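You operate a simulated robot arm through the tools that you are given. There is no shell and no other tool.

You run a simulated robot arm. Do the job below in one go: nothing can be reset, and whatever is moved stays where it is left.

JOB
Top up the clear soap jar to about the 300 ml line.
Fine: pour from the yellow jug, spill under a teaspoon, jug back where it stood, pink lid pressed on again. Set down upright: yellow jug.
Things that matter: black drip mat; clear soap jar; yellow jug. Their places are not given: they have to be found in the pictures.

It is judged by the outcome, as a careful person would: the job done as asked, and still so three seconds after it is handed in. It fails if anything else is knocked over, pushed out of place, dropped, spilled or broken. A push-on lid holds only when it is set on centred and level and pressed home; a screw cap is set on level and turned clockwise until tight.

ROBOT AND FRAMES
A 7-joint arm with a fingered hand, fixed in place. Base frame: the origin is on the floor under the middle of its stand, x ahead of it, y to its left, z up. Units: mm, degrees, N and s.
With the tool pointing down near the work surface it reaches from about 360 to 840 mm from the base axis. Its first joint turns from -115.0 to 115.0 degrees. Payload 5 kg.
The TCP is the grasp point between the finger pads, 32 mm short of the fingertips. In the tool frame z runs along the fingers and y along their closing line. The gripper opens to 160 mm; its body begins 89 mm behind the TCP. The gripper is a hand of 4 fingers: y runs from the thumb to the fingers, the wrist lies at [0, 0, -267] in the tool frame, and closing takes about 1.5 s.
Orientation is that of the tool frame in the base frame, as a unit quaternion [w, x, y, z]. With the fingers straight down and closing along the base's y, the tool's x points along the base's -x, its y along +y and its z along -z.

CONTROLS
- The arm moves only by the tool step_arm. Its argument "rows" is one flat list of numbers, 7 for each row, row after row: the shift along the base's x, y, z in mm, then the turn, a rotation vector about the base's x, y, z in degrees, then the closure, from 0 (fully open) to 1 (shut). In form: [tx, ty, tz, rx, ry, rz, grip, tx, ty, tz, rx, ry, rz, grip, ...]. A call has 1 to 20 rows; each row is the pose to reach, as a shift and turn from the pose commanded when the call began. Each row takes 0.2 s and may step no farther than 50 mm and 8.6 degrees from the row before; otherwise, or with a gripper value out of range, the whole call is refused. A pose out of reach is approached as far as the arm can. The call stops where the force on the tool passes 40 N (or 10 N more than at its start, if that is more) or the arm is blocked; 0.2 s more then pass. Each finger travels about 108 mm/s and halts on what it meets, pressing with about 30 N; the grip force reading is that of the motor and also rises with nothing between the fingers. The clock runs only during rows and for 0.2 s after the last one: add rows that repeat a pose to give the fingers time. The reply holds the time, the measured pose of the TCP, the force on the tool along the base axes, the opening and the grip force, in the units named above and with some noise, with the torque about the TCP (base axes, N m) and any sound that the robot's microphone picked up, and new pictures: "show" is both (left out), scene, wrist or none.
- Cameras (640 x 400 px; columns grow to the right, rows downward): "scene" is fixed at [226.1, -645.8, 1566.1]; the picture's right is [0.98, -0.21, 0.00], its down [-0.06, -0.29, -0.96] and it looks along [0.20, 0.94, -0.29] (base axes); focal length 323 px, centre (320, 200). "wrist" rides on the gripper at [80, -4, -114] in the tool frame; the picture's right is [0.05, 1.00, 0.00], its down [-0.82, 0.04, -0.58] and it looks along [-0.58, 0.03, 0.82] (tool axes); focal length 265 px, centre (320, 200).
- raise_lower(by): slides the trunk up (or, below 0, down) by that many mm; the arm rides with it, the base frame stays. It gives what a move gives, with no picture.
- grasp_type(shape): the hand has 4 fingers and takes this shape, open, in about a second: jaw (thumb against the fingers, like two jaws); tri (thumb and two fingers); tip (a fingertip pinch); poke (one finger out to press); point (the index stretched); flat (the hand flat); cup (the hand cupped); fist (a fist). The gripper value then closes the fingers along that shape, each until it touches; the sizes above hold for jaw. It gives what a move gives, with no picture.
- pixel_to_xyz(camera, pixels): for up to 12 pixels [column, row] of the newest picture of that camera ("zoom" is the newest enlarged one), the place [x, y, z] in the base frame of the surface seen there, good to about 2 mm, but the place of the scene camera against the robot may be out by one fixed shift of up to 18 mm in any direction. No time passes.
- enlarge(camera, box): a new picture of the part [left, top, right, bottom] of that camera's present view, enlarged. No time passes.
- job_done(): hands the job in; it is judged then, once.

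Open the gripper and draw the arm clear of the work before you hand the job in, unless the task says otherwise.

The tools are called after "Emit:" as name(argument=value, ...) on one line, values as JSON. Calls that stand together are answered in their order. step_arm: Moves the arm, as the interface text tells. Its arguments: {"type":"object","properties":{"rows":{"type":"array"},"show":{"type":"string","enum":["both","scene","wrist","none"]}},"required":["rows"]} The other tools are called the same way: raise_lower (by) moves the trunk up or down; grasp_type (shape) gives the hand a shape; pixel_to_xyz (camera, pixels) gives the place of the surface under pixels of a picture; enlarge (camera, box) takes an enlarged picture of a part of a camera's view; job_done () hands the job in.

At the start:

```text
t: 0.0
position: [481.3, 256.0, 1374.9]
orientation: [0.0, 0.001, 1.0, 0.0]
contact_force: [0.1, -0.5, 0.2]
wrist_torque: [0.0, 0.03, -0.01]
opening: 159.8
gripper_force: 0.1
shape: jaw
trunk travel left (down, up): [-850.0, 140.0]
```

scene: 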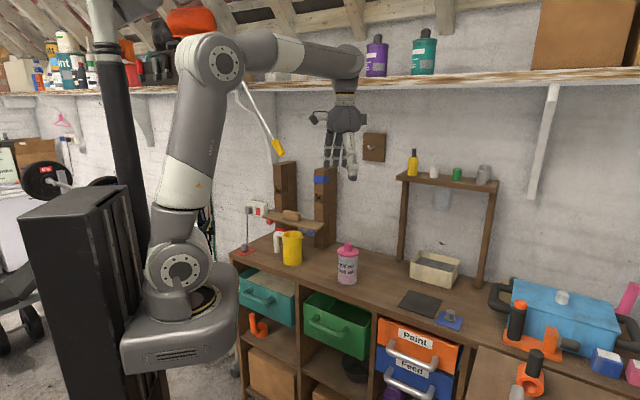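
wrist: 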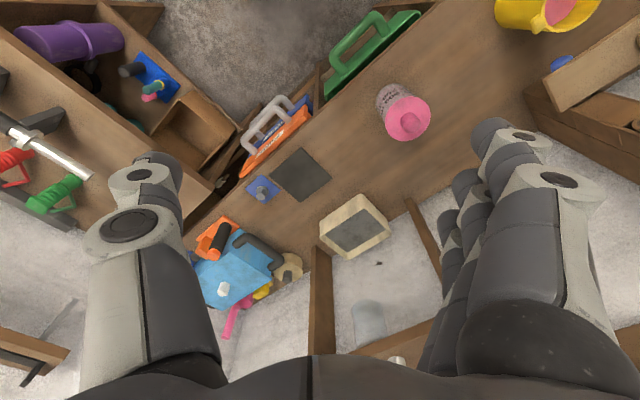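

The scene picture shows the yellow jug near (292,248), a pink-lidded jar near (347,264), and the black mat near (420,303). I enlarge these areas to see details first.

Emit:
enlarge(camera="scene", box=[230, 200, 390, 300])

Emit:
enlarge(camera="scene", box=[380, 140, 540, 340])

Emit:
enlarge(camera="wrist", box=[340, 0, 640, 200])

```text
4.00 times, centred on (310, 250) of scene
```

zoom: 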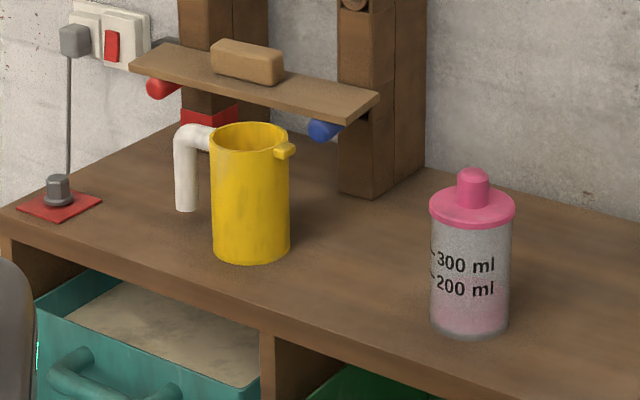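

```text
2.00 times, centred on (460, 240) of scene
```

zoom: 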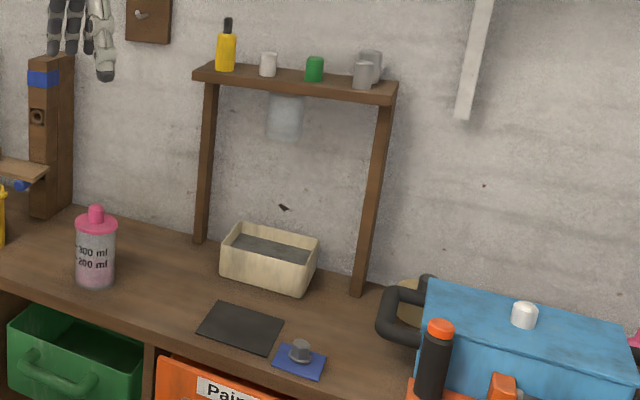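

```text
2.00 times, centred on (490, 100) of wrist
```

zoom: 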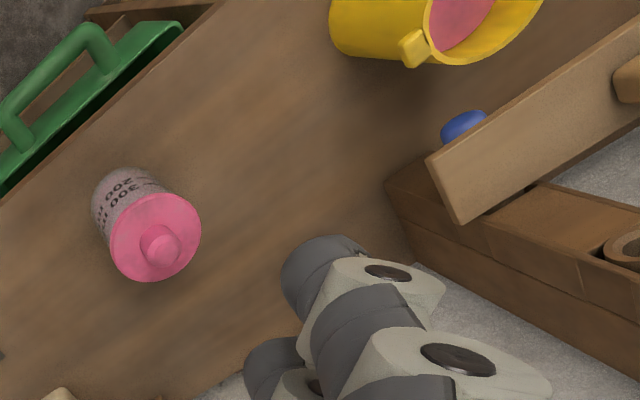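

The jar shows pink liquid slightly below/around 200 ml with the pink knob lid; the jug contains pink soap with its white handle to the left. I now measure the points in both cameras.

Emit:
pixel_to_xyz(camera="wrist", pixels=[[417, 123], [403, 100], [411, 137], [430, 110], [392, 112], [385, 92], [430, 70], [300, 173], [273, 173], [302, 149], [330, 171], [302, 200]])

Emit:
pixel_to_xyz(camera="scene", pixels=[[348, 246], [338, 253], [358, 253], [347, 270], [347, 282], [292, 262], [284, 235], [301, 235], [300, 238], [276, 240], [277, 250], [420, 304]])

Emit:
pixel_to_xyz(camera="zoom", pixels=[[163, 250], [120, 235], [195, 215], [150, 275], [170, 200], [412, 47], [430, 30], [470, 60], [465, 15], [360, 30], [540, 5], [300, 100]])

```text
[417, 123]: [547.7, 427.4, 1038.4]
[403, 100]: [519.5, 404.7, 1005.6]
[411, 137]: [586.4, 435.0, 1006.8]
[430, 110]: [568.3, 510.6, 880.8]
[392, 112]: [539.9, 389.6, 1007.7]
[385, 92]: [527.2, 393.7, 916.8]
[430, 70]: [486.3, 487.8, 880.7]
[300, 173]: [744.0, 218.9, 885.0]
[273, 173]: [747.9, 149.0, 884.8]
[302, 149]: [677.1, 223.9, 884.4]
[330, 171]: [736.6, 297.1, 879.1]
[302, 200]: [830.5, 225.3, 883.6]
```

```text
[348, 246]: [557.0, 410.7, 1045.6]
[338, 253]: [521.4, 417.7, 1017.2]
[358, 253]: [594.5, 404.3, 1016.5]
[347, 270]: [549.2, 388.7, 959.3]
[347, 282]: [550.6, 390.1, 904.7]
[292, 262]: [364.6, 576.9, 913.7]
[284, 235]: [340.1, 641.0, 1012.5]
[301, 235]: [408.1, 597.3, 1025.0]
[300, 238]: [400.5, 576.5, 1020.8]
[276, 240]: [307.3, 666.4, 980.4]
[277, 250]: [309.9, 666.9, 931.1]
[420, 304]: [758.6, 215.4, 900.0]
```

```text
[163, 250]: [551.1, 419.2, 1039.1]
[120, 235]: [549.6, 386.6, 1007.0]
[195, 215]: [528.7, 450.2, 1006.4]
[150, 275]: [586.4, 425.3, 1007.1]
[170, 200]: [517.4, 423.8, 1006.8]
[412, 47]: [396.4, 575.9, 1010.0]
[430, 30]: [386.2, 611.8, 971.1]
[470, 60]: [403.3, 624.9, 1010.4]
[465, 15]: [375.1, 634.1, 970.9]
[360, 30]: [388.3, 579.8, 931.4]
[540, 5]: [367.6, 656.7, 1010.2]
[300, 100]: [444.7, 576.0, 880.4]
```

Wrist camera puts the bench at z≈880, jar lid rim ≈1007, jug rim ≈1010; the scene camera is offset by ~10–15 mm. I measure obstacles (plank, posts, upper shelf, rack) and more of the jug from both views.

Emit:
pixel_to_xyz(camera="scene", pixels=[[262, 214], [324, 224], [270, 210], [290, 213], [320, 246], [335, 230], [275, 80], [380, 82], [540, 82], [400, 178], [495, 188], [412, 258]])

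Emit:
pixel_to_xyz(camera="wrist", pixels=[[555, 108], [600, 70], [562, 62], [530, 90], [575, 15], [500, 10], [555, 8], [600, 4], [506, 5], [545, 25], [355, 230], [340, 245]])

Emit:
enlarge(camera="wrist", box=[360, 70, 450, 150])

Emit:
enlarge(camera="scene", box=[327, 236, 367, 290])

```text
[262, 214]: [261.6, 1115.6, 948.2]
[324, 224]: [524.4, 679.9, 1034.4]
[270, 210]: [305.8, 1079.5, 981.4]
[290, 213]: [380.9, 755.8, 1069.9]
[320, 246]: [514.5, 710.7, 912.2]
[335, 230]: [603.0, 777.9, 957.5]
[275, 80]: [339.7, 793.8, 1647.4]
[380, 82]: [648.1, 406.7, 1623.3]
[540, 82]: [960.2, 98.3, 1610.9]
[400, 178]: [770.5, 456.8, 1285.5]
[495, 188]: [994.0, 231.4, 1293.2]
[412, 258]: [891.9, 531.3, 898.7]
```

```text
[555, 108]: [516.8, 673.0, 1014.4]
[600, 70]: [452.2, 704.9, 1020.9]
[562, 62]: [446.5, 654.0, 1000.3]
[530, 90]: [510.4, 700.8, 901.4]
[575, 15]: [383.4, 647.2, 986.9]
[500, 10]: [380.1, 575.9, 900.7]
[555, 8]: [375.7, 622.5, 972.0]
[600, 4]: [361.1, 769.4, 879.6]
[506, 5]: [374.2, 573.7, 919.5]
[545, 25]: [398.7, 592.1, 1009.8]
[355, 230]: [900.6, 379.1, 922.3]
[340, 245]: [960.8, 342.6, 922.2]
```

```text
5.00 times, centred on (405, 110) of wrist
```

zoom: 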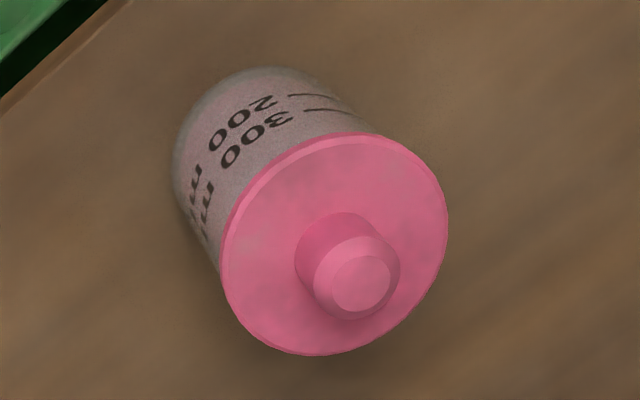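

```text
7.41 times, centred on (347, 263) of scene
```

zoom: 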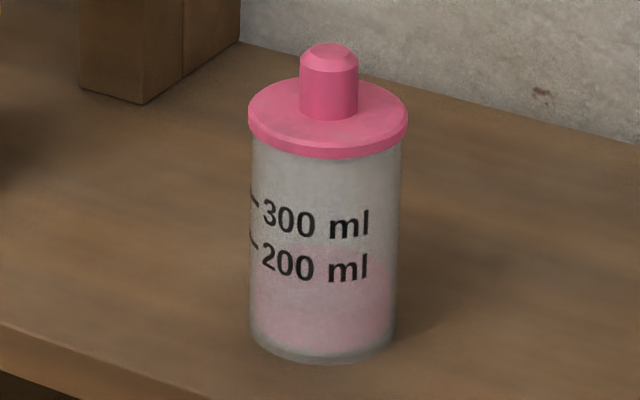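

I measure the marks, the current liquid boundary and the lid edges in this zoom.

Emit:
pixel_to_xyz(camera="zoom", pixels=[[254, 200], [254, 243], [325, 250], [325, 350], [325, 165], [252, 130], [405, 130], [328, 155], [328, 85], [302, 100], [356, 100], [328, 60]])

Emit:
enlarge(camera="scene", box=[262, 222, 312, 272])

```text
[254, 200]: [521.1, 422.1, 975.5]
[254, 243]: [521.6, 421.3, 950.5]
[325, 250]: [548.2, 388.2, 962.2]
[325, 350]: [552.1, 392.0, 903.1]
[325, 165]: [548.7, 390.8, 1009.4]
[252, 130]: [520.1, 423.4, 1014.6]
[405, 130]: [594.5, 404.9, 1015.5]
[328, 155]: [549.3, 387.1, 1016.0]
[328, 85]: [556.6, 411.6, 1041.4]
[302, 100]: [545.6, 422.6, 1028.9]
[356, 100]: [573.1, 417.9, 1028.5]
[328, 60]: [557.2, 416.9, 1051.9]
```

```text
8.00 times, centred on (287, 247) of scene
```

zoom: 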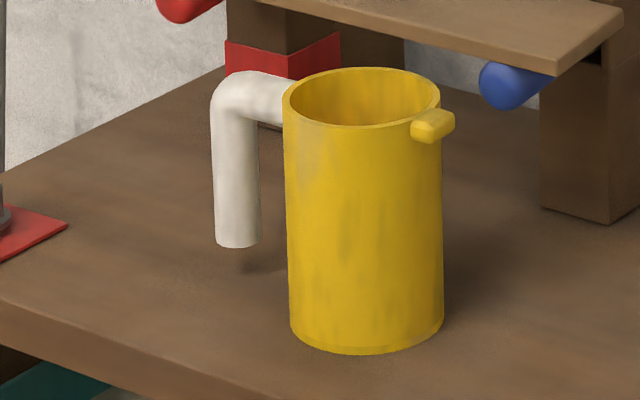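

The jug has an L-shaped white handle and a small spout at right (433,125 in zoom). I measure its points.

Emit:
pixel_to_xyz(camera="zoom", pixels=[[287, 105], [438, 110], [362, 124], [362, 71], [450, 122], [433, 113], [237, 235], [237, 160], [245, 85], [365, 345], [365, 250], [365, 105]])

Emit:
pixel_to_xyz(camera="scene", pixels=[[248, 253], [245, 245], [247, 215], [313, 232], [290, 197], [325, 180], [278, 148], [452, 318], [450, 313], [436, 255], [405, 240], [480, 280]])

```text
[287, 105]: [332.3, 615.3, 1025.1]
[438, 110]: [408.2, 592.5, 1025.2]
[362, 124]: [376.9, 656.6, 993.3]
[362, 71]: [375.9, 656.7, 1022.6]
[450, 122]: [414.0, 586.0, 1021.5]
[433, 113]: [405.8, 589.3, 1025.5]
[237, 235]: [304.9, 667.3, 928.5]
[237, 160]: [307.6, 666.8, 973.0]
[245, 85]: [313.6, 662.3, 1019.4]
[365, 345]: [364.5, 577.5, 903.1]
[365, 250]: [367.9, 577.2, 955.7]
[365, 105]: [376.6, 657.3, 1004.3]
```

```text
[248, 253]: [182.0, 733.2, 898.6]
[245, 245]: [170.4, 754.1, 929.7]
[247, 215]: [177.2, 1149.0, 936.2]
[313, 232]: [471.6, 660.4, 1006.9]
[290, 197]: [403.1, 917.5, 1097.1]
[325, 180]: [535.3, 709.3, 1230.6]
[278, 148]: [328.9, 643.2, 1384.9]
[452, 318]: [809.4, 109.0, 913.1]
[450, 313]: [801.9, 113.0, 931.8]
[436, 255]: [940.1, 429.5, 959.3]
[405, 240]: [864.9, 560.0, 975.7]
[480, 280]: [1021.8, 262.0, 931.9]
```

There is a white rod with a yellow tip hanging near (260,120) in the scene; I look closer, since it may hang above the jug, and check the areas around.

Emit:
enlarge(camera="scene", box=[220, 60, 380, 180])

Emit:
pixel_to_xyz(camera="scene", pixels=[[245, 95], [255, 110], [265, 127], [272, 137], [280, 150], [238, 90], [320, 172], [335, 170], [288, 167], [318, 168], [370, 145], [345, 175]])

```text
3.33 times, centred on (300, 120) of scene
```

zoom: 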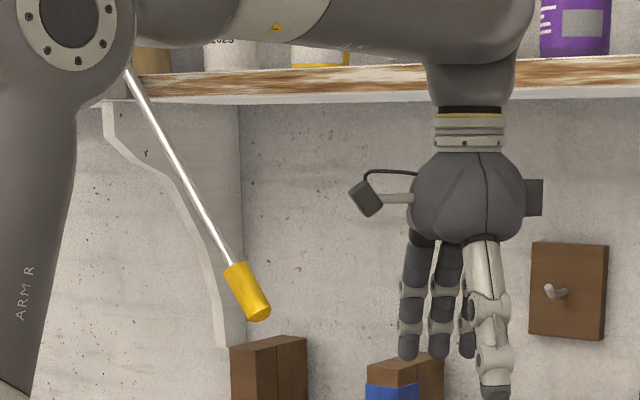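

```text
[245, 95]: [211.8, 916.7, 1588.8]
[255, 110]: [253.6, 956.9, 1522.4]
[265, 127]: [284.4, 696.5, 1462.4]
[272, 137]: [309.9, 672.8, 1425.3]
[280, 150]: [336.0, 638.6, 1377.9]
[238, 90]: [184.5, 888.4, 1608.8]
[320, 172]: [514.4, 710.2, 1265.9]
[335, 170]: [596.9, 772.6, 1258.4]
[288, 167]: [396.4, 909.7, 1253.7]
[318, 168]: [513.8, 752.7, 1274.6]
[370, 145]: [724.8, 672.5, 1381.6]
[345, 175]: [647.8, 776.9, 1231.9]
```

The rod's yellow tip sits at about (336,638,1375) right above the jug, so I plan a low, horizontal side grasp there. I measure arm parts, bench edge and pegs to plan the motion.

Emit:
pixel_to_xyz(camera="scene", pixels=[[175, 268], [222, 62], [345, 65], [180, 345], [232, 258], [300, 297], [375, 312], [440, 338], [270, 222], [265, 290], [340, 320], [330, 205]])

Emit:
pixel_to_xyz(camera="wrist", pixels=[[325, 88], [245, 178], [420, 15], [310, 100], [262, 188], [218, 190], [365, 28], [270, 130], [375, 320], [318, 250], [215, 240], [225, 290]])

```text
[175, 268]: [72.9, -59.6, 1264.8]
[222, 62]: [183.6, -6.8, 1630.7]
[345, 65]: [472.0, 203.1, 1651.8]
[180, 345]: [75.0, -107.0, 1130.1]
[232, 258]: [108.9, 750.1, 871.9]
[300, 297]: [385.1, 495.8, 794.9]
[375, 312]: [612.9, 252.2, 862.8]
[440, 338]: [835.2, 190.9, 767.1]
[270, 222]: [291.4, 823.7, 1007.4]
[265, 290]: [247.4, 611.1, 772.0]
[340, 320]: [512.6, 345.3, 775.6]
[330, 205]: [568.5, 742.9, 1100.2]
```

```text
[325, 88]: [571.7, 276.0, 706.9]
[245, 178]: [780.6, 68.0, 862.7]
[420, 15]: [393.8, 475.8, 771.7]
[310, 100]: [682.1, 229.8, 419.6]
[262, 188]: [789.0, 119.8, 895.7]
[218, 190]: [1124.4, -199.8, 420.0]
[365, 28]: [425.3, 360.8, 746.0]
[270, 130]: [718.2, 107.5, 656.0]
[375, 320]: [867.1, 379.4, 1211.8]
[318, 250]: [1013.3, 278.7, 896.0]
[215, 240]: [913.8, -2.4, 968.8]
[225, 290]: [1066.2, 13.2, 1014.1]
```

The wrist joint sits 267 mm above the TCP (forearm z≈1640 now), the bench front edge is at perpendicular distance ≈600, and obstacles around the jar are clear. I lower the hand in front of the bench and move over to the jar at a safe height to get a better wrist view.

Emit:
step_arm(rows=[0, 0, -45, 0, 0, 0, 0, 0, 0, -90, 0, 0, 0, 0, 0, 0, -135, 0, 0, 0, 0, 0, 0, -180, 0, 0, 0, 0, 0, 0, -205, 0, 0, 0, 0, 12, 40, -205, 0, 0, 0, 0, 24, 80, -205, 0, 0, 0, 0, 36, 120, -205, 0, 0, 0, 0, 48, 154, -205, 0, 0, 0, 0, 48, 154, -205, 0, 0, 0, 0])

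```text
t: 2.2
position: [529.6, 408.4, 1170.4]
orientation: [0.0, 0.001, 1.0, 0.0]
contact_force: [-0.5, -0.4, 0.2]
wrist_torque: [-0.02, -0.01, 0.0]
opening: 159.8
gripper_force: 0.0
shape: jaw
trunk travel left (down, up): [-850.0, 140.0]
```

scene: 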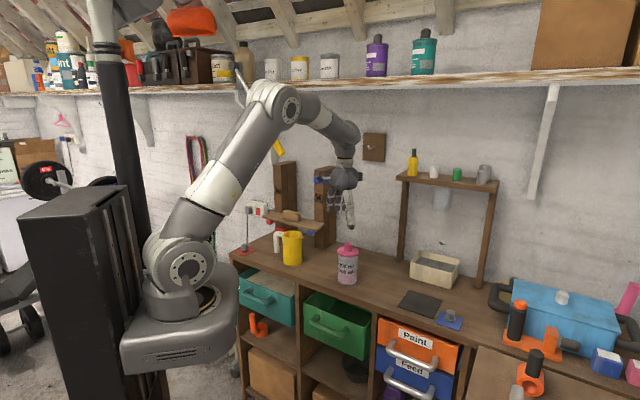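
wrist: 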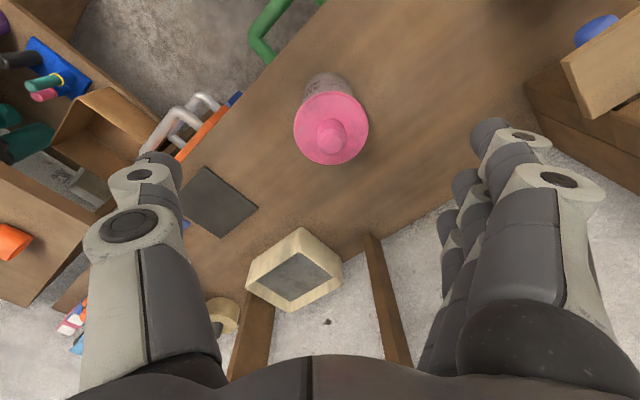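

The jar lid is seen from above at (331,128) with knob near (331,138). I enlarge and measure for precise centre.

Emit:
enlarge(camera="wrist", box=[280, 60, 380, 180])

Emit:
pixel_to_xyz(camera="wrist", pixels=[[296, 128], [366, 128], [331, 95], [331, 162], [331, 143], [320, 138], [344, 138], [210, 168], [180, 210], [256, 205], [220, 237], [213, 205]])

```text
3.33 times, centred on (330, 120) of wrist
```

zoom: 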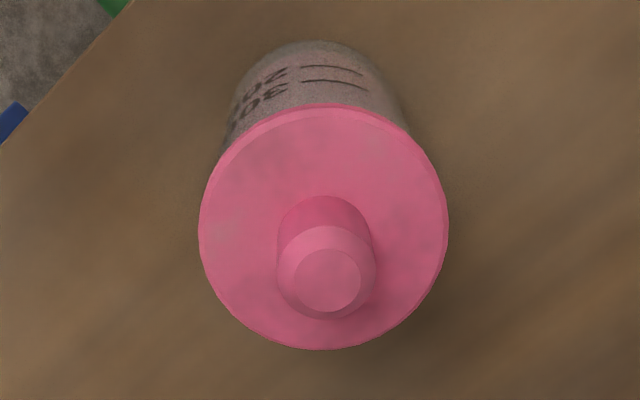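

```text
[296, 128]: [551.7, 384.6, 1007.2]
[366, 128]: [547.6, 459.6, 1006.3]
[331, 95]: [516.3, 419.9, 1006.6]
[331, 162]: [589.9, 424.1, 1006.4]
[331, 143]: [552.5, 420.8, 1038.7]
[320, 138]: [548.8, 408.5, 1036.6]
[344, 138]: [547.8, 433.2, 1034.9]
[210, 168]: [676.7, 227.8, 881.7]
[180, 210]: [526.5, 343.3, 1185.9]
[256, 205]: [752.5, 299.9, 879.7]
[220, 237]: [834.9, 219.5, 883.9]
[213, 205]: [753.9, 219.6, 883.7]
```

Lid centre is ≈(552,422), top 1007, knob top ≈1039 with radius ≈14. I move above the knob while partially closing the fingers to see the closing geometry.

Emit:
step_arm(rows=[11, 6, 0, 0, 0, 0, 0.3, 22, 11.5, 0, 0, 0, 0, 0.6, 22, 11.5, -20, 0, 0, 0, 0.65, 22, 11.5, -40, 0, 0, 0, 0.65, 22, 11.5, -60, 0, 0, 0, 0.65, 22, 11.5, -60, 0, 0, 0, 0.65, 22, 11.5, -60, 0, 0, 0, 0.65])

```text
t: 3.8
position: [550.8, 421.9, 1107.9]
orientation: [0.001, 0.001, 1.0, 0.0]
contact_force: [-0.4, 1.0, -0.4]
wrist_torque: [0.0, 0.01, 0.02]
opening: 56.7
gripper_force: 0.1
shape: jaw
trunk travel left (down, up): [-850.0, 140.0]
```

scene: 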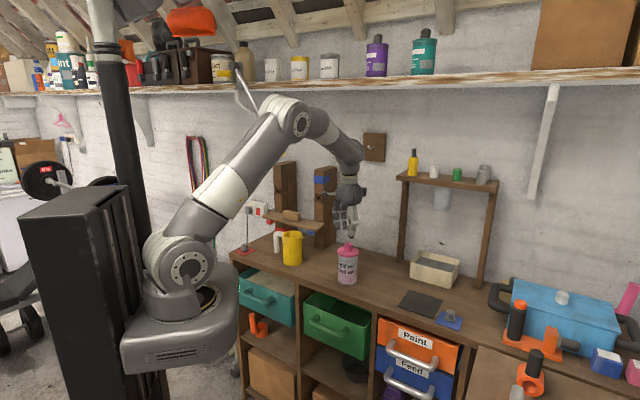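
wrist: 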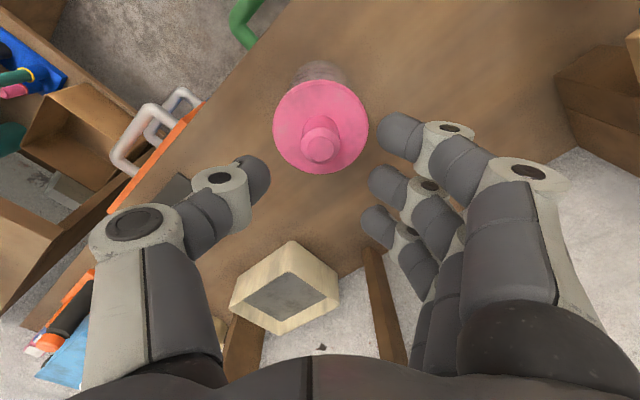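

Opening is 56.7 mm at closure 0.65; I check the fingertip heights with the wrist picture before descending.

Emit:
pixel_to_xyz(camera="wrist", pixels=[[255, 185], [268, 180], [262, 165], [400, 120], [383, 130], [385, 185], [372, 185], [375, 225], [365, 220], [321, 148]])

Emit:
enlarge(camera="scene", box=[315, 180, 385, 290])

```text
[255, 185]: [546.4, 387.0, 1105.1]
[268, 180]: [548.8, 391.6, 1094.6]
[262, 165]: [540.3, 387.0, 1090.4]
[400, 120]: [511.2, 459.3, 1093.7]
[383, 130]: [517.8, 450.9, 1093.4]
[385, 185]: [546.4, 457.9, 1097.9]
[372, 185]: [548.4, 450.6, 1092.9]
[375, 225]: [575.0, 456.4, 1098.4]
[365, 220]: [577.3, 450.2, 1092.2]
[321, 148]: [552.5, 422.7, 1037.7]
```

```text
3.64 times, centred on (350, 235) of scene
```

zoom: 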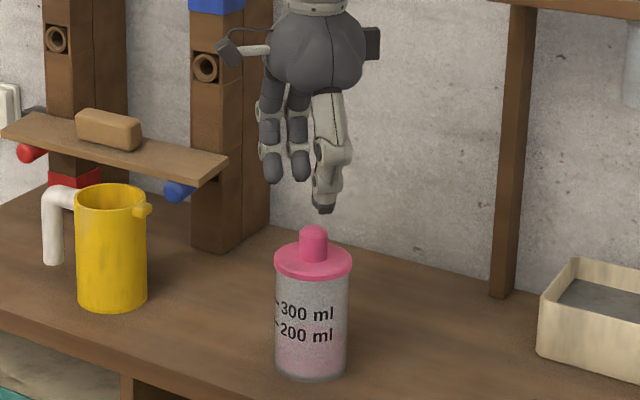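

The thumb and middle finger oppose at x≈547, close to the knob centre (551,421.5). I descend so the fingertips straddle the knob just above the lid top, with the present opening.

Emit:
step_arm(rows=[0, 0, -20, 0, 0, 0, 0.65, 0, 0, -40, 0, 0, 0, 0.65, 2, 0, -55, 0, 0, 0, 0.65, 2, 0, -64, 0, 0, 0, 0.65, 2, 0, -64, 0, 0, 0, 0.65])

```text
t: 5.0
position: [552.6, 421.9, 1043.8]
orientation: [0.0, 0.0, 1.0, 0.001]
contact_force: [0.9, -0.6, 0.4]
wrist_torque: [0.03, -0.01, -0.01]
opening: 56.6
gripper_force: 0.1
shape: jaw
trunk travel left (down, up): [-850.0, 140.0]
```

scene: 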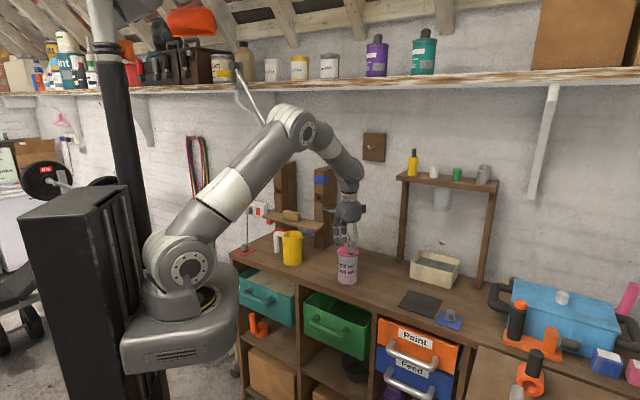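
wrist: 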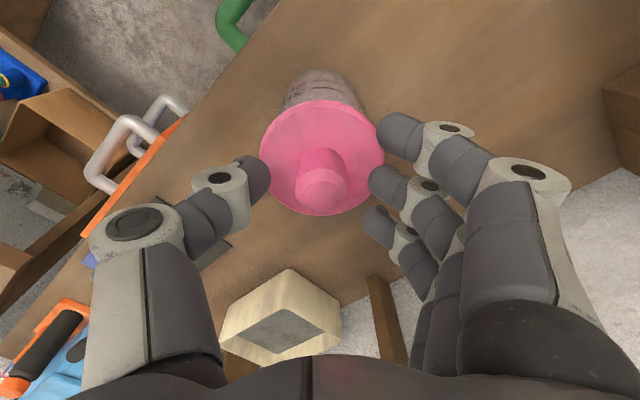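

The knob sits centred between thumb and middle finger with no contact force. I close the fingers on it.

Emit:
step_arm(rows=[0, 0, 0, 0, 0, 0, 0.8, 0, 0, 0, 0, 0, 0, 0.95, 0, 0, 0, 0, 0, 0, 0.95, 0, 0, 0, 0, 0, 0, 0.95, 0, 0, 0, 0, 0, 0, 0.95])

Emit:
enlarge(camera="scene", box=[315, 200, 385, 290])

```text
t: 6.2
position: [552.1, 420.1, 1046.2]
orientation: [0.001, -0.001, 1.0, 0.001]
contact_force: [1.3, -0.4, 5.1]
wrist_torque: [0.22, -0.02, -0.01]
opening: 7.4
gripper_force: 29.6
shape: jaw
trunk travel left (down, up): [-850.0, 140.0]
heard: snap
```

scene: 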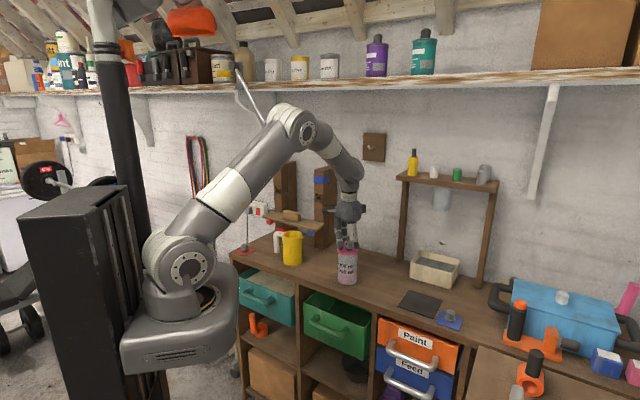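
wrist: 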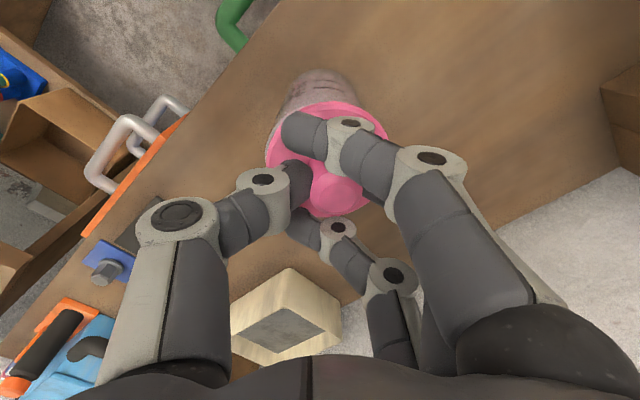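

```text
4.44 times, centred on (350, 245) of scene
```

zoom: 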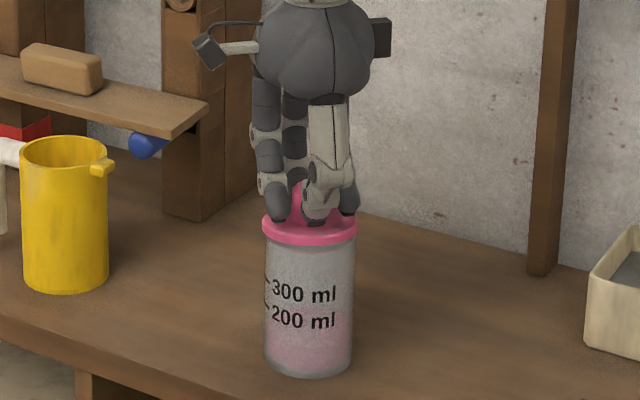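

A "snap" was heard and the knob is held (grip 29.6 N); the lid may already have popped loose. I lift slowly and watch whether the jar stays.

Emit:
step_arm(rows=[0, 0, 3, 0, 0, 0, 0.95, 0, 0, 6, 0, 0, 0, 0.95, 0, 0, 9, 0, 0, 0, 0.95, 0, 0, 12, 0, 0, 0, 0.95, 0, 0, 12, 0, 0, 0, 0.95])

Emit:
enlarge(camera="scene", box=[315, 200, 385, 290])

```text
t: 7.4
position: [553.0, 421.5, 1057.7]
orientation: [0.001, -0.001, 1.0, 0.0]
contact_force: [0.2, 0.4, -0.4]
wrist_torque: [-0.01, 0.0, -0.02]
opening: 6.8
gripper_force: 30.0
shape: jaw
trunk travel left (down, up): [-850.0, 140.0]
```

scene: 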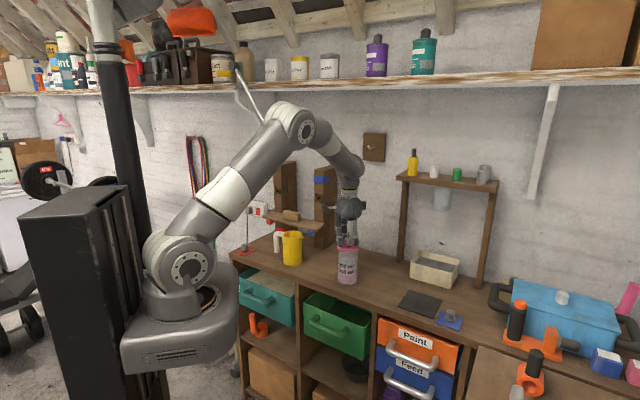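
wrist: 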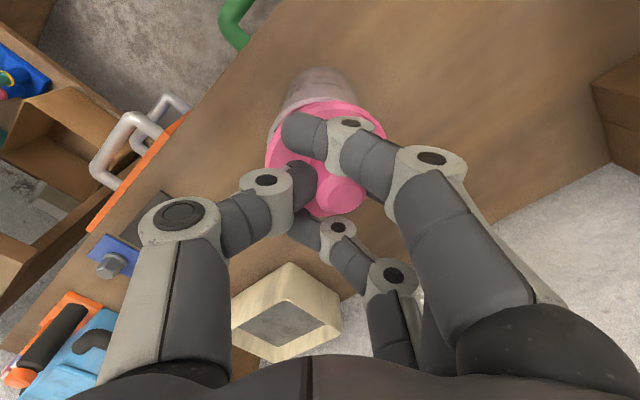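

```text
4.44 times, centred on (350, 245) of scene
```

zoom: 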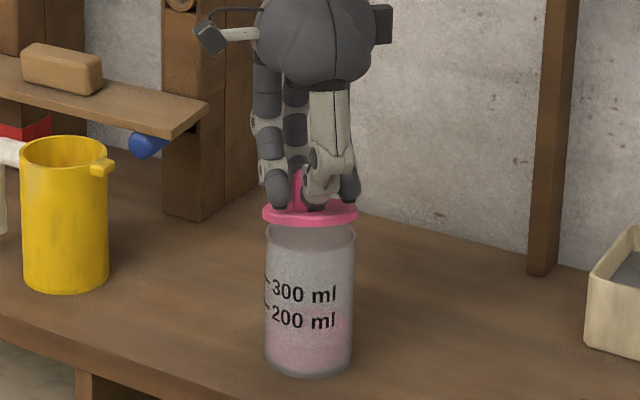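

The lid came off cleanly (level, jar still in place at (347,268)). I lift it well clear and carry it over to the mat centre (756,223).

Emit:
step_arm(rows=[0, 0, 30, 0, 0, 0, 0.95, 0, 0, 65, 0, 0, 0, 0.95, 0, 0, 100, 0, 0, 0, 0.95, 29, -28, 100, 0, 0, 0, 0.95, 58, -57, 100, 0, 0, 0, 0.95, 87, -85, 100, 0, 0, 0, 0.95, 116, -113, 100, 0, 0, 0, 0.95, 145, -142, 100, 0, 0, 0, 0.95, 174, -170, 100, 0, 0, 0, 0.95, 203, -198, 100, 0, 0, 0, 0.95, 203, -198, 60, 0, 0, 0, 0.95, 203, -198, 20, 0, 0, 0, 0.95, 203, -198, -20, 0, 0, 0, 0.95, 203, -198, -60, 0, 0, 0, 0.95, 203, -198, -80, 0, 0, 0, 0.95, 203, -198, -80, 0, 0, 0, 0.95])

Emit:
enlarge(camera="scene", box=[370, 200, 500, 340])

```text
t: 10.8
position: [756.7, 223.2, 977.1]
orientation: [0.0, 0.0, 1.0, 0.0]
contact_force: [-0.2, -0.3, -1.3]
wrist_torque: [0.0, 0.0, -0.02]
opening: 6.6
gripper_force: 30.2
shape: jaw
trunk travel left (down, up): [-850.0, 140.0]
```

scene: 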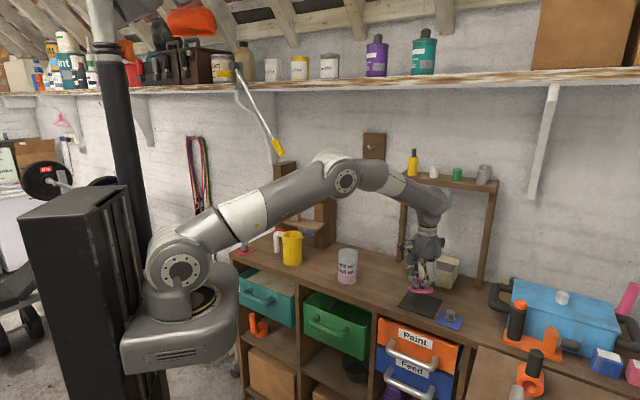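
wrist: 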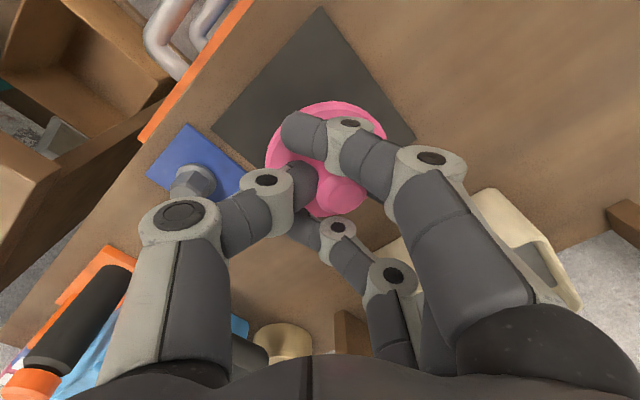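

```text
2.86 times, centred on (435, 270) of scene
```

zoom: 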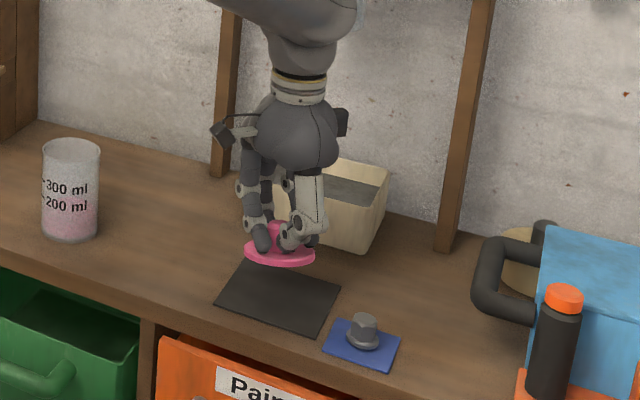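

The lid hovers above the mat; I lower it gently until contact (expected near TCP z≈933).

Emit:
step_arm(rows=[0, 0, -20, 0, 0, 0, 0.95, 0, 0, -34, 0, 0, 0, 0.95, 0, 0, -38, 0, 0, 0, 0.95, 0, 0, -41, 0, 0, 0, 0.95, 0, 0, -41, 0, 0, 0, 0.95], show="wrist")

Emit:
enlarge(camera="scene", box=[390, 240, 470, 330])

```text
t: 12.0
position: [755.4, 222.2, 937.7]
orientation: [0.0, 0.0, 1.0, 0.0]
contact_force: [0.4, 0.3, 0.0]
wrist_torque: [0.06, -0.05, 0.02]
opening: 6.5
gripper_force: 29.7
shape: jaw
trunk travel left (down, up): [-850.0, 140.0]
```

wrist: 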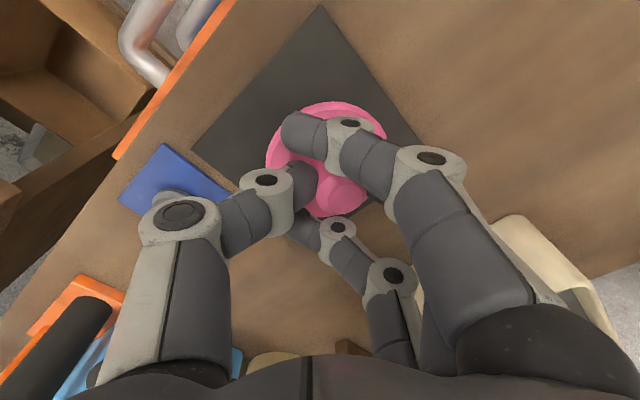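

```text
4.44 times, centred on (430, 285) of scene
```

zoom: 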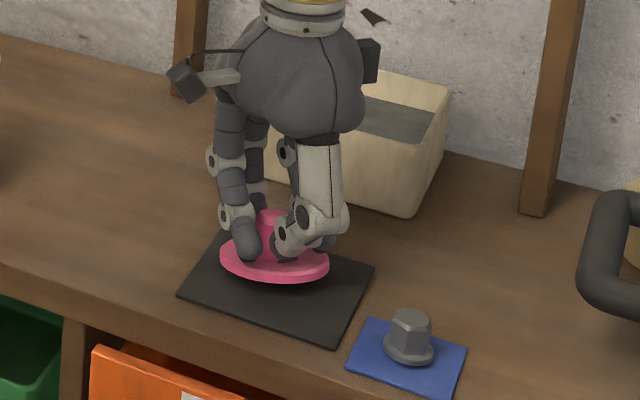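

The lid is still a few mm above the mat with no contact; I continue lowering slowly, shifting a few mm toward the mat centre.

Emit:
step_arm(rows=[-3, -3, -3, 0, 0, 0, 0.95, -5, -5, -6, 0, 0, 0, 0.95, -5, -5, -8, 0, 0, 0, 0.95, -5, -5, -10, 0, 0, 0, 0.95, -5, -5, -10, 0, 0, 0, 0.95], show="none")

Emit:
enlarge(camera="scene", box=[390, 240, 470, 330])

```text
t: 13.2
position: [750.2, 218.1, 927.3]
orientation: [0.0, 0.0, 1.0, 0.001]
contact_force: [-0.8, 1.0, 8.2]
wrist_torque: [0.38, 0.05, 0.0]
opening: 7.3
gripper_force: 30.0
shape: jaw
trunk travel left (down, up): [-850.0, 140.0]
```

```text
4.44 times, centred on (430, 285) of scene
```

zoom: 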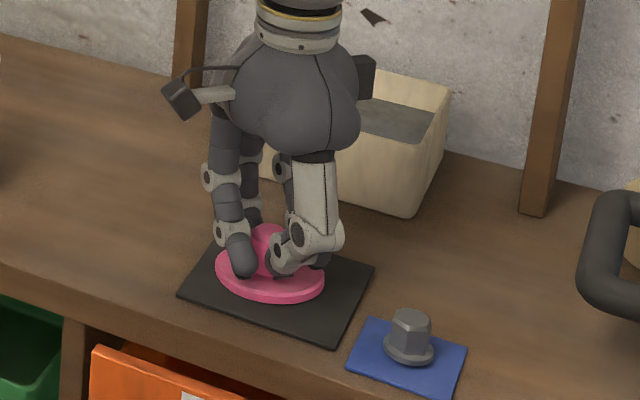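

Contact of 8 N: the lid rests on the mat. I open the fingers to 0.65 and lift straight up.

Emit:
step_arm(rows=[0, 0, 1, 0, 0, 0, 0.85, 0, 0, 1, 0, 0, 0, 0.7, 0, 0, 1, 0, 0, 0, 0.62, 0, 0, 1, 0, 0, 0, 0.62, 0, 0, 20, 0, 0, 0, 0.62, 0, 0, 50, 0, 0, 0, 0.62, 0, 0, 90, 0, 0, 0, 0.62, 0, 0, 130, 0, 0, 0, 0.62, 0, 0, 130, 0, 0, 0, 0.62])

Emit:
enlarge(camera="scene", box=[390, 240, 470, 330])

```text
t: 15.2
position: [753.1, 215.9, 1055.7]
orientation: [0.0, -0.001, 1.0, -0.001]
contact_force: [0.6, 0.1, 0.3]
wrist_torque: [-0.03, 0.02, -0.01]
opening: 60.2
gripper_force: 0.1
shape: jaw
trunk travel left (down, up): [-850.0, 140.0]
```

scene: 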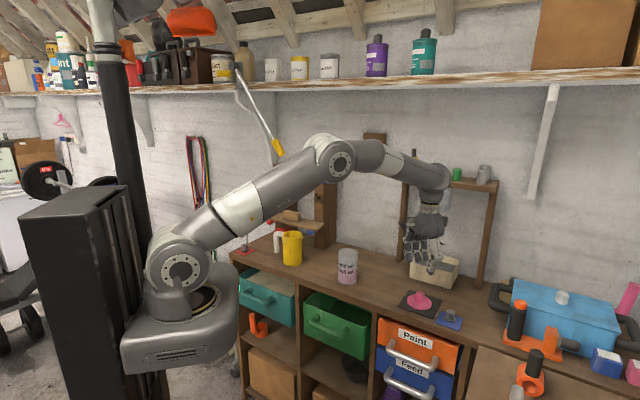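
wrist: 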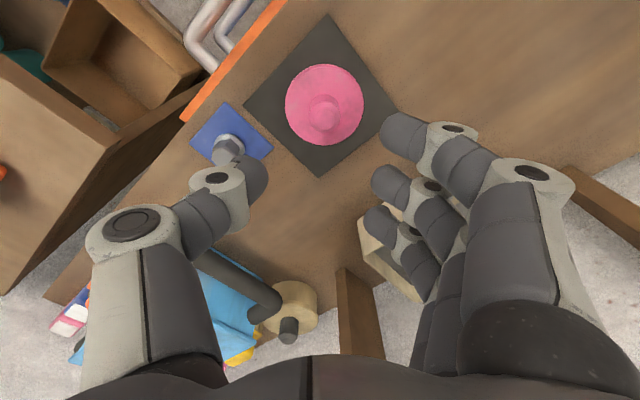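

```text
4.44 times, centred on (430, 285) of scene
```

zoom: 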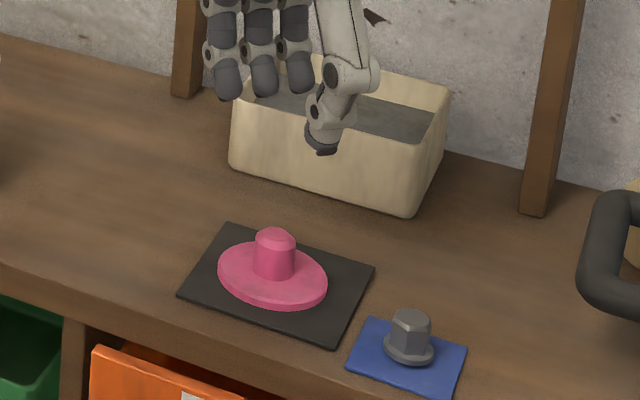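

The lid stands on the mat. I record its exact place now.

Emit:
pixel_to_xyz(camera="wrist", pixels=[[286, 104], [363, 104], [324, 66], [324, 144], [325, 118], [315, 112], [336, 112], [329, 17], [246, 102], [318, 176], [397, 108]])

Emit:
enlarge(camera="scene", box=[322, 235, 372, 295])

```text
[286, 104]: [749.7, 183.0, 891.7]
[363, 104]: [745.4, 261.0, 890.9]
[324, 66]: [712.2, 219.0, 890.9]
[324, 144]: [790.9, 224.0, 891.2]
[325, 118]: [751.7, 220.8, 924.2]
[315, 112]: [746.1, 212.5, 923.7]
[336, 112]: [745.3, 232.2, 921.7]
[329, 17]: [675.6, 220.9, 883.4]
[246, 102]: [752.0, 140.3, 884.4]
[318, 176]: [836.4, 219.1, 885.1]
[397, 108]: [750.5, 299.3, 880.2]
```

```text
6.67 times, centred on (347, 265) of scene
```

zoom: 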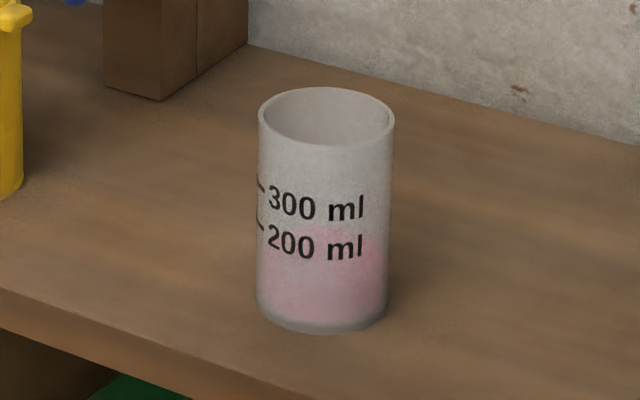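

The lid is level on the mat: centre ≈(751,221.5), top 891, knob top 924. Next I move back above the jar to look inside it and measure the soap level.

Emit:
step_arm(rows=[0, 0, 40, 0, 0, 0, 0.4, -10, 10, 80, 0, 0, 0, 0.2, -40, 40, 110, 0, 0, 0, 0, -72, 68, 115, 0, 0, 0, 0, -105, 98, 115, 0, 0, 0, 0, -138, 128, 115, 0, 0, 0, 0, -170, 158, 115, 0, 0, 0, 0, -202, 188, 115, 0, 0, 0, 0, -212, 200, 115, 0, 0, 0, 0, -212, 200, 115, 0, 0, 0, 0])

Emit:
enlarge(camera="wrist", box=[270, 50, 390, 170])

```text
refused: row 3 steps farther than a row can; nothing moved
```

```text
3.33 times, centred on (330, 110) of wrist
```

zoom: 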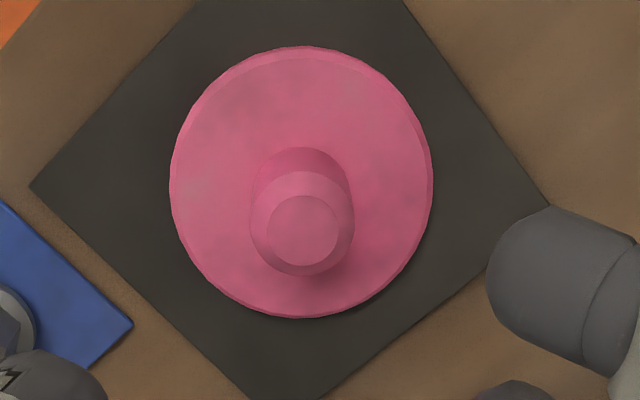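

The call was refused because row 3 stepped too far; the lid picture confirms it sits flat and centred on the mat. I resend with shorter steps.

Emit:
step_arm(rows=[0, 0, 40, 0, 0, 0, 0.4, -10, 10, 80, 0, 0, 0, 0.2, -30, 30, 110, 0, 0, 0, 0, -60, 58, 115, 0, 0, 0, 0, -92, 88, 115, 0, 0, 0, 0, -124, 118, 115, 0, 0, 0, 0, -156, 148, 115, 0, 0, 0, 0, -188, 178, 115, 0, 0, 0, 0, -212, 200, 115, 0, 0, 0, 0, -212, 200, 115, 0, 0, 0, 0])

Emit:
enlarge(camera="wrist", box=[270, 50, 390, 170])

```text
t: 17.4
position: [539.1, 416.5, 1170.1]
orientation: [0.0, 0.0, 1.0, 0.0]
contact_force: [0.8, -0.3, 0.6]
wrist_torque: [0.05, 0.0, 0.0]
opening: 159.7
gripper_force: 0.1
shape: jaw
trunk travel left (down, up): [-850.0, 140.0]
```

scene: 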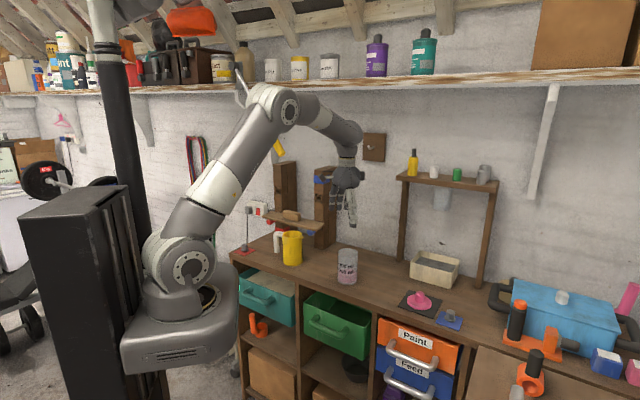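
wrist: 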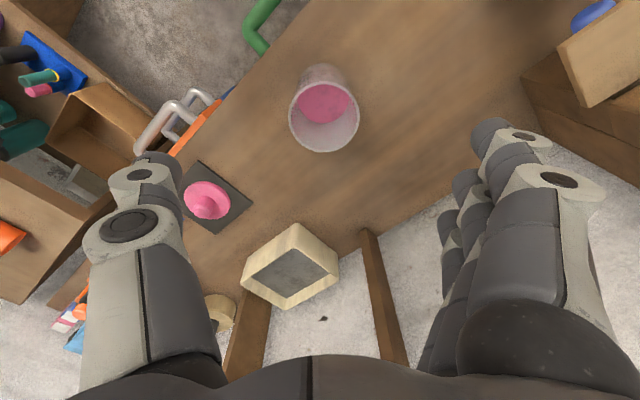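

```text
3.33 times, centred on (330, 110) of wrist
```

zoom: 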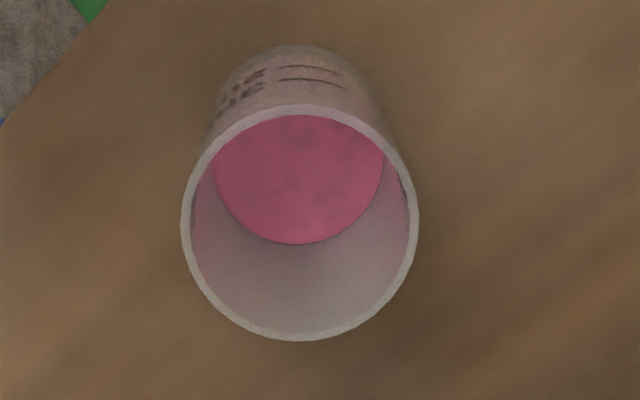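

I can see the soap surface inside the jar; I measure its level, the rim and the marks.

Emit:
pixel_to_xyz(camera="zoom", pixels=[[300, 200], [270, 170], [340, 170], [300, 232], [186, 220], [414, 220], [300, 110], [300, 335], [315, 80], [315, 69], [290, 67], [290, 78]])

Emit:
enlarge(camera="scene", box=[332, 240, 362, 290])

```text
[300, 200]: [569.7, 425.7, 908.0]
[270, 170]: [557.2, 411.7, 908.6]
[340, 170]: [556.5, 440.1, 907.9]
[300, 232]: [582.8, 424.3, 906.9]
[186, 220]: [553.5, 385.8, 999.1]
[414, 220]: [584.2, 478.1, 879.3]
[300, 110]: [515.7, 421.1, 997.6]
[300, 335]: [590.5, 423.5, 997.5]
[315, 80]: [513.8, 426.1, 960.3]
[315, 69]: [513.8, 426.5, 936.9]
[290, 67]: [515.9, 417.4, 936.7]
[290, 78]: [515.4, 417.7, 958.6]
```

```text
8.00 times, centred on (347, 265) of scene
```

zoom: 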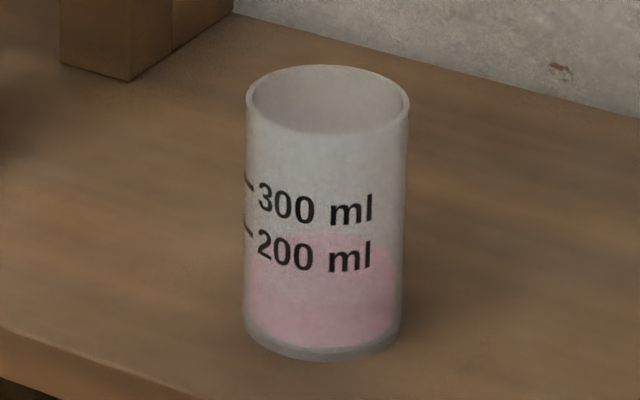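

Jar: soap surface z≈908, 200 line z≈937, 300 line z≈960 – so roughly 220 ml are to be added. Now I move toward the jug, staying low and in front of it, yawing the hand by 45° to look at it.

Emit:
step_arm(rows=[-40, 12, 0, 0, 0, 7.5, 0, -80, 25, 0, 0, 0, 15, 0, -120, 37, -10, 0, 0, 22.5, 0, -160, 50, -20, 0, 0, 30, 0, -200, 62, -35, 0, 0, 37.5, 0, -240, 75, -55, 0, 0, 45, 0, -279, 87, -72, 0, 0, 45, 0, -279, 87, -72, 0, 0, 45, 0])

```text
t: 19.2
position: [260.4, 502.7, 1100.7]
orientation: [0.0, -0.382, 0.924, 0.001]
contact_force: [0.3, -0.3, 0.0]
wrist_torque: [-0.01, 0.01, -0.04]
opening: 160.1
gripper_force: 0.0
shape: jaw
trunk travel left (down, up): [-850.0, 140.0]
```

scene: 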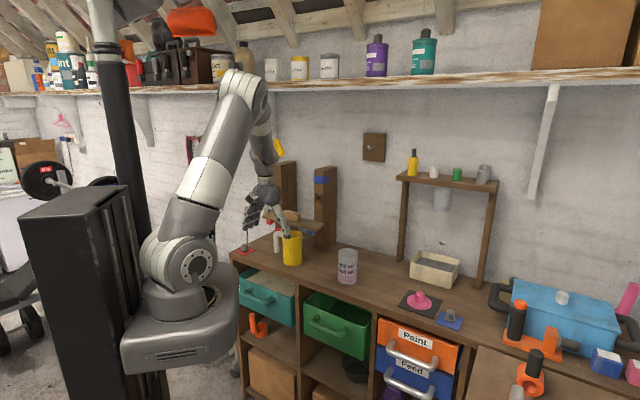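
wrist: 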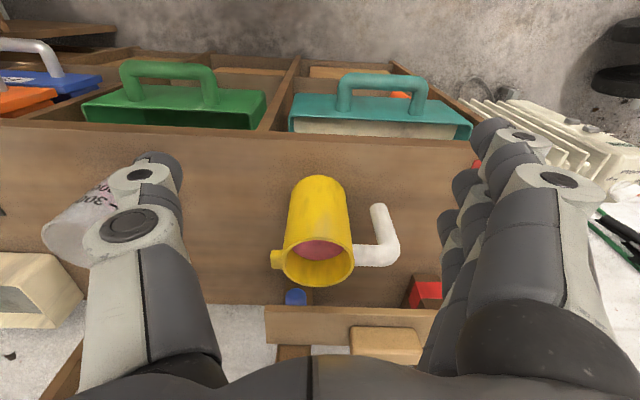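

The jug is visible at (318,235) with spout left (277,260) and handle right (380,240). I enlarge and measure.

Emit:
enlarge(camera="wrist", box=[260, 165, 420, 315])

Emit:
pixel_to_xyz(camera="wrist", pixels=[[286, 252], [352, 252], [318, 284], [318, 242], [277, 255], [277, 266], [388, 255], [398, 243], [378, 208], [370, 256], [295, 297], [425, 288]])

```text
2.67 times, centred on (340, 240) of wrist
```

zoom: 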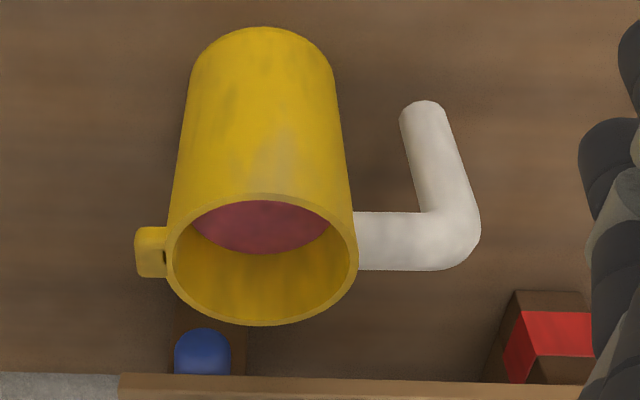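

```text
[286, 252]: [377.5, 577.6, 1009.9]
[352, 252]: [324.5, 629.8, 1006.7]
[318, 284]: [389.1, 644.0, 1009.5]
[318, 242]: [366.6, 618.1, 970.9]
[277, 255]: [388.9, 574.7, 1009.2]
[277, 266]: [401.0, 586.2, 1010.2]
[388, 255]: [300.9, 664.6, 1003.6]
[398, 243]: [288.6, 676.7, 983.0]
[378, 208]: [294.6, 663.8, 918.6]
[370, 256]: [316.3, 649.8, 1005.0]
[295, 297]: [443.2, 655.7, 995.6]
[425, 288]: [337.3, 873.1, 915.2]
```

I take a finer set of rim, spout and handle points from this zoom.

Emit:
pixel_to_xyz(camera="zoom", pixels=[[265, 197], [265, 322], [170, 255], [355, 255], [142, 240], [142, 268], [445, 255], [470, 235], [427, 108], [407, 140], [448, 140], [475, 220]])

Emit:
pixel_to_xyz(camera="wrist", pixels=[[300, 185], [312, 178], [335, 185], [330, 210], [315, 210], [300, 210], [345, 230], [296, 230], [372, 210], [385, 207], [391, 225], [380, 225]])

```text
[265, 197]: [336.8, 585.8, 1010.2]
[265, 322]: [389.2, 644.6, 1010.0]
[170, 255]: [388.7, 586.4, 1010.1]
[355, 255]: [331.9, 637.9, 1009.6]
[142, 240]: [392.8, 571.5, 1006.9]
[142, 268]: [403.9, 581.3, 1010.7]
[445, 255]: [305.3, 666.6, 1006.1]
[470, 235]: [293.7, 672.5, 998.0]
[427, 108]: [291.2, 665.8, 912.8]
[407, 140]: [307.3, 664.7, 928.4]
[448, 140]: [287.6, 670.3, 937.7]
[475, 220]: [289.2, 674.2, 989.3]
```

```text
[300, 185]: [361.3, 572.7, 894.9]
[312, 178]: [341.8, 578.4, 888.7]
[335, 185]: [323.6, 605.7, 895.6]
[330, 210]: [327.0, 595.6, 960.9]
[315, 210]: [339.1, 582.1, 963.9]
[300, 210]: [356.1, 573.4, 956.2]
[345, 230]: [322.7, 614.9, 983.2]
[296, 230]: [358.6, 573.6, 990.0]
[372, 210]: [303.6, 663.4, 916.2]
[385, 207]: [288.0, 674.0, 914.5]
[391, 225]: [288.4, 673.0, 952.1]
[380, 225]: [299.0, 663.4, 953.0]
```

Jug: centre ≈(361.5,613.5), outer radius ≈40, spout at −45° (tip ≈(398,576)), handle tube at 135°, ~86 mm from the axis. I check the open finger positions to plan a grip across the jug wall and handle.

Emit:
pixel_to_xyz(camera="wrist", pixels=[[158, 158], [176, 170], [165, 185], [105, 230], [480, 135], [490, 122], [455, 190], [465, 172], [445, 220], [450, 212], [440, 265], [560, 180]])

Emit:
enlarge(camera="scene", box=[230, 150, 330, 275])

```text
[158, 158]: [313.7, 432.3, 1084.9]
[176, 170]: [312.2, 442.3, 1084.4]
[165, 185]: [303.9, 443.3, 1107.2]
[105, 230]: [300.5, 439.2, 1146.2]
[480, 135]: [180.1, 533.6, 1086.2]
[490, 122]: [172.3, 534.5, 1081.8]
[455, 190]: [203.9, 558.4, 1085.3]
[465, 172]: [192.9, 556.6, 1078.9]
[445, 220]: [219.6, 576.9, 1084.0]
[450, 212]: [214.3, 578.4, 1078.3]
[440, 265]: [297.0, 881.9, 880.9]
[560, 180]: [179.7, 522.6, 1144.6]
```

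```text
3.20 times, centred on (280, 212) of scene
```

zoom: 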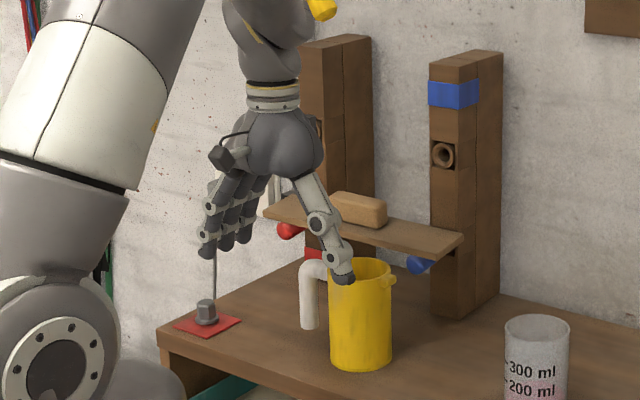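

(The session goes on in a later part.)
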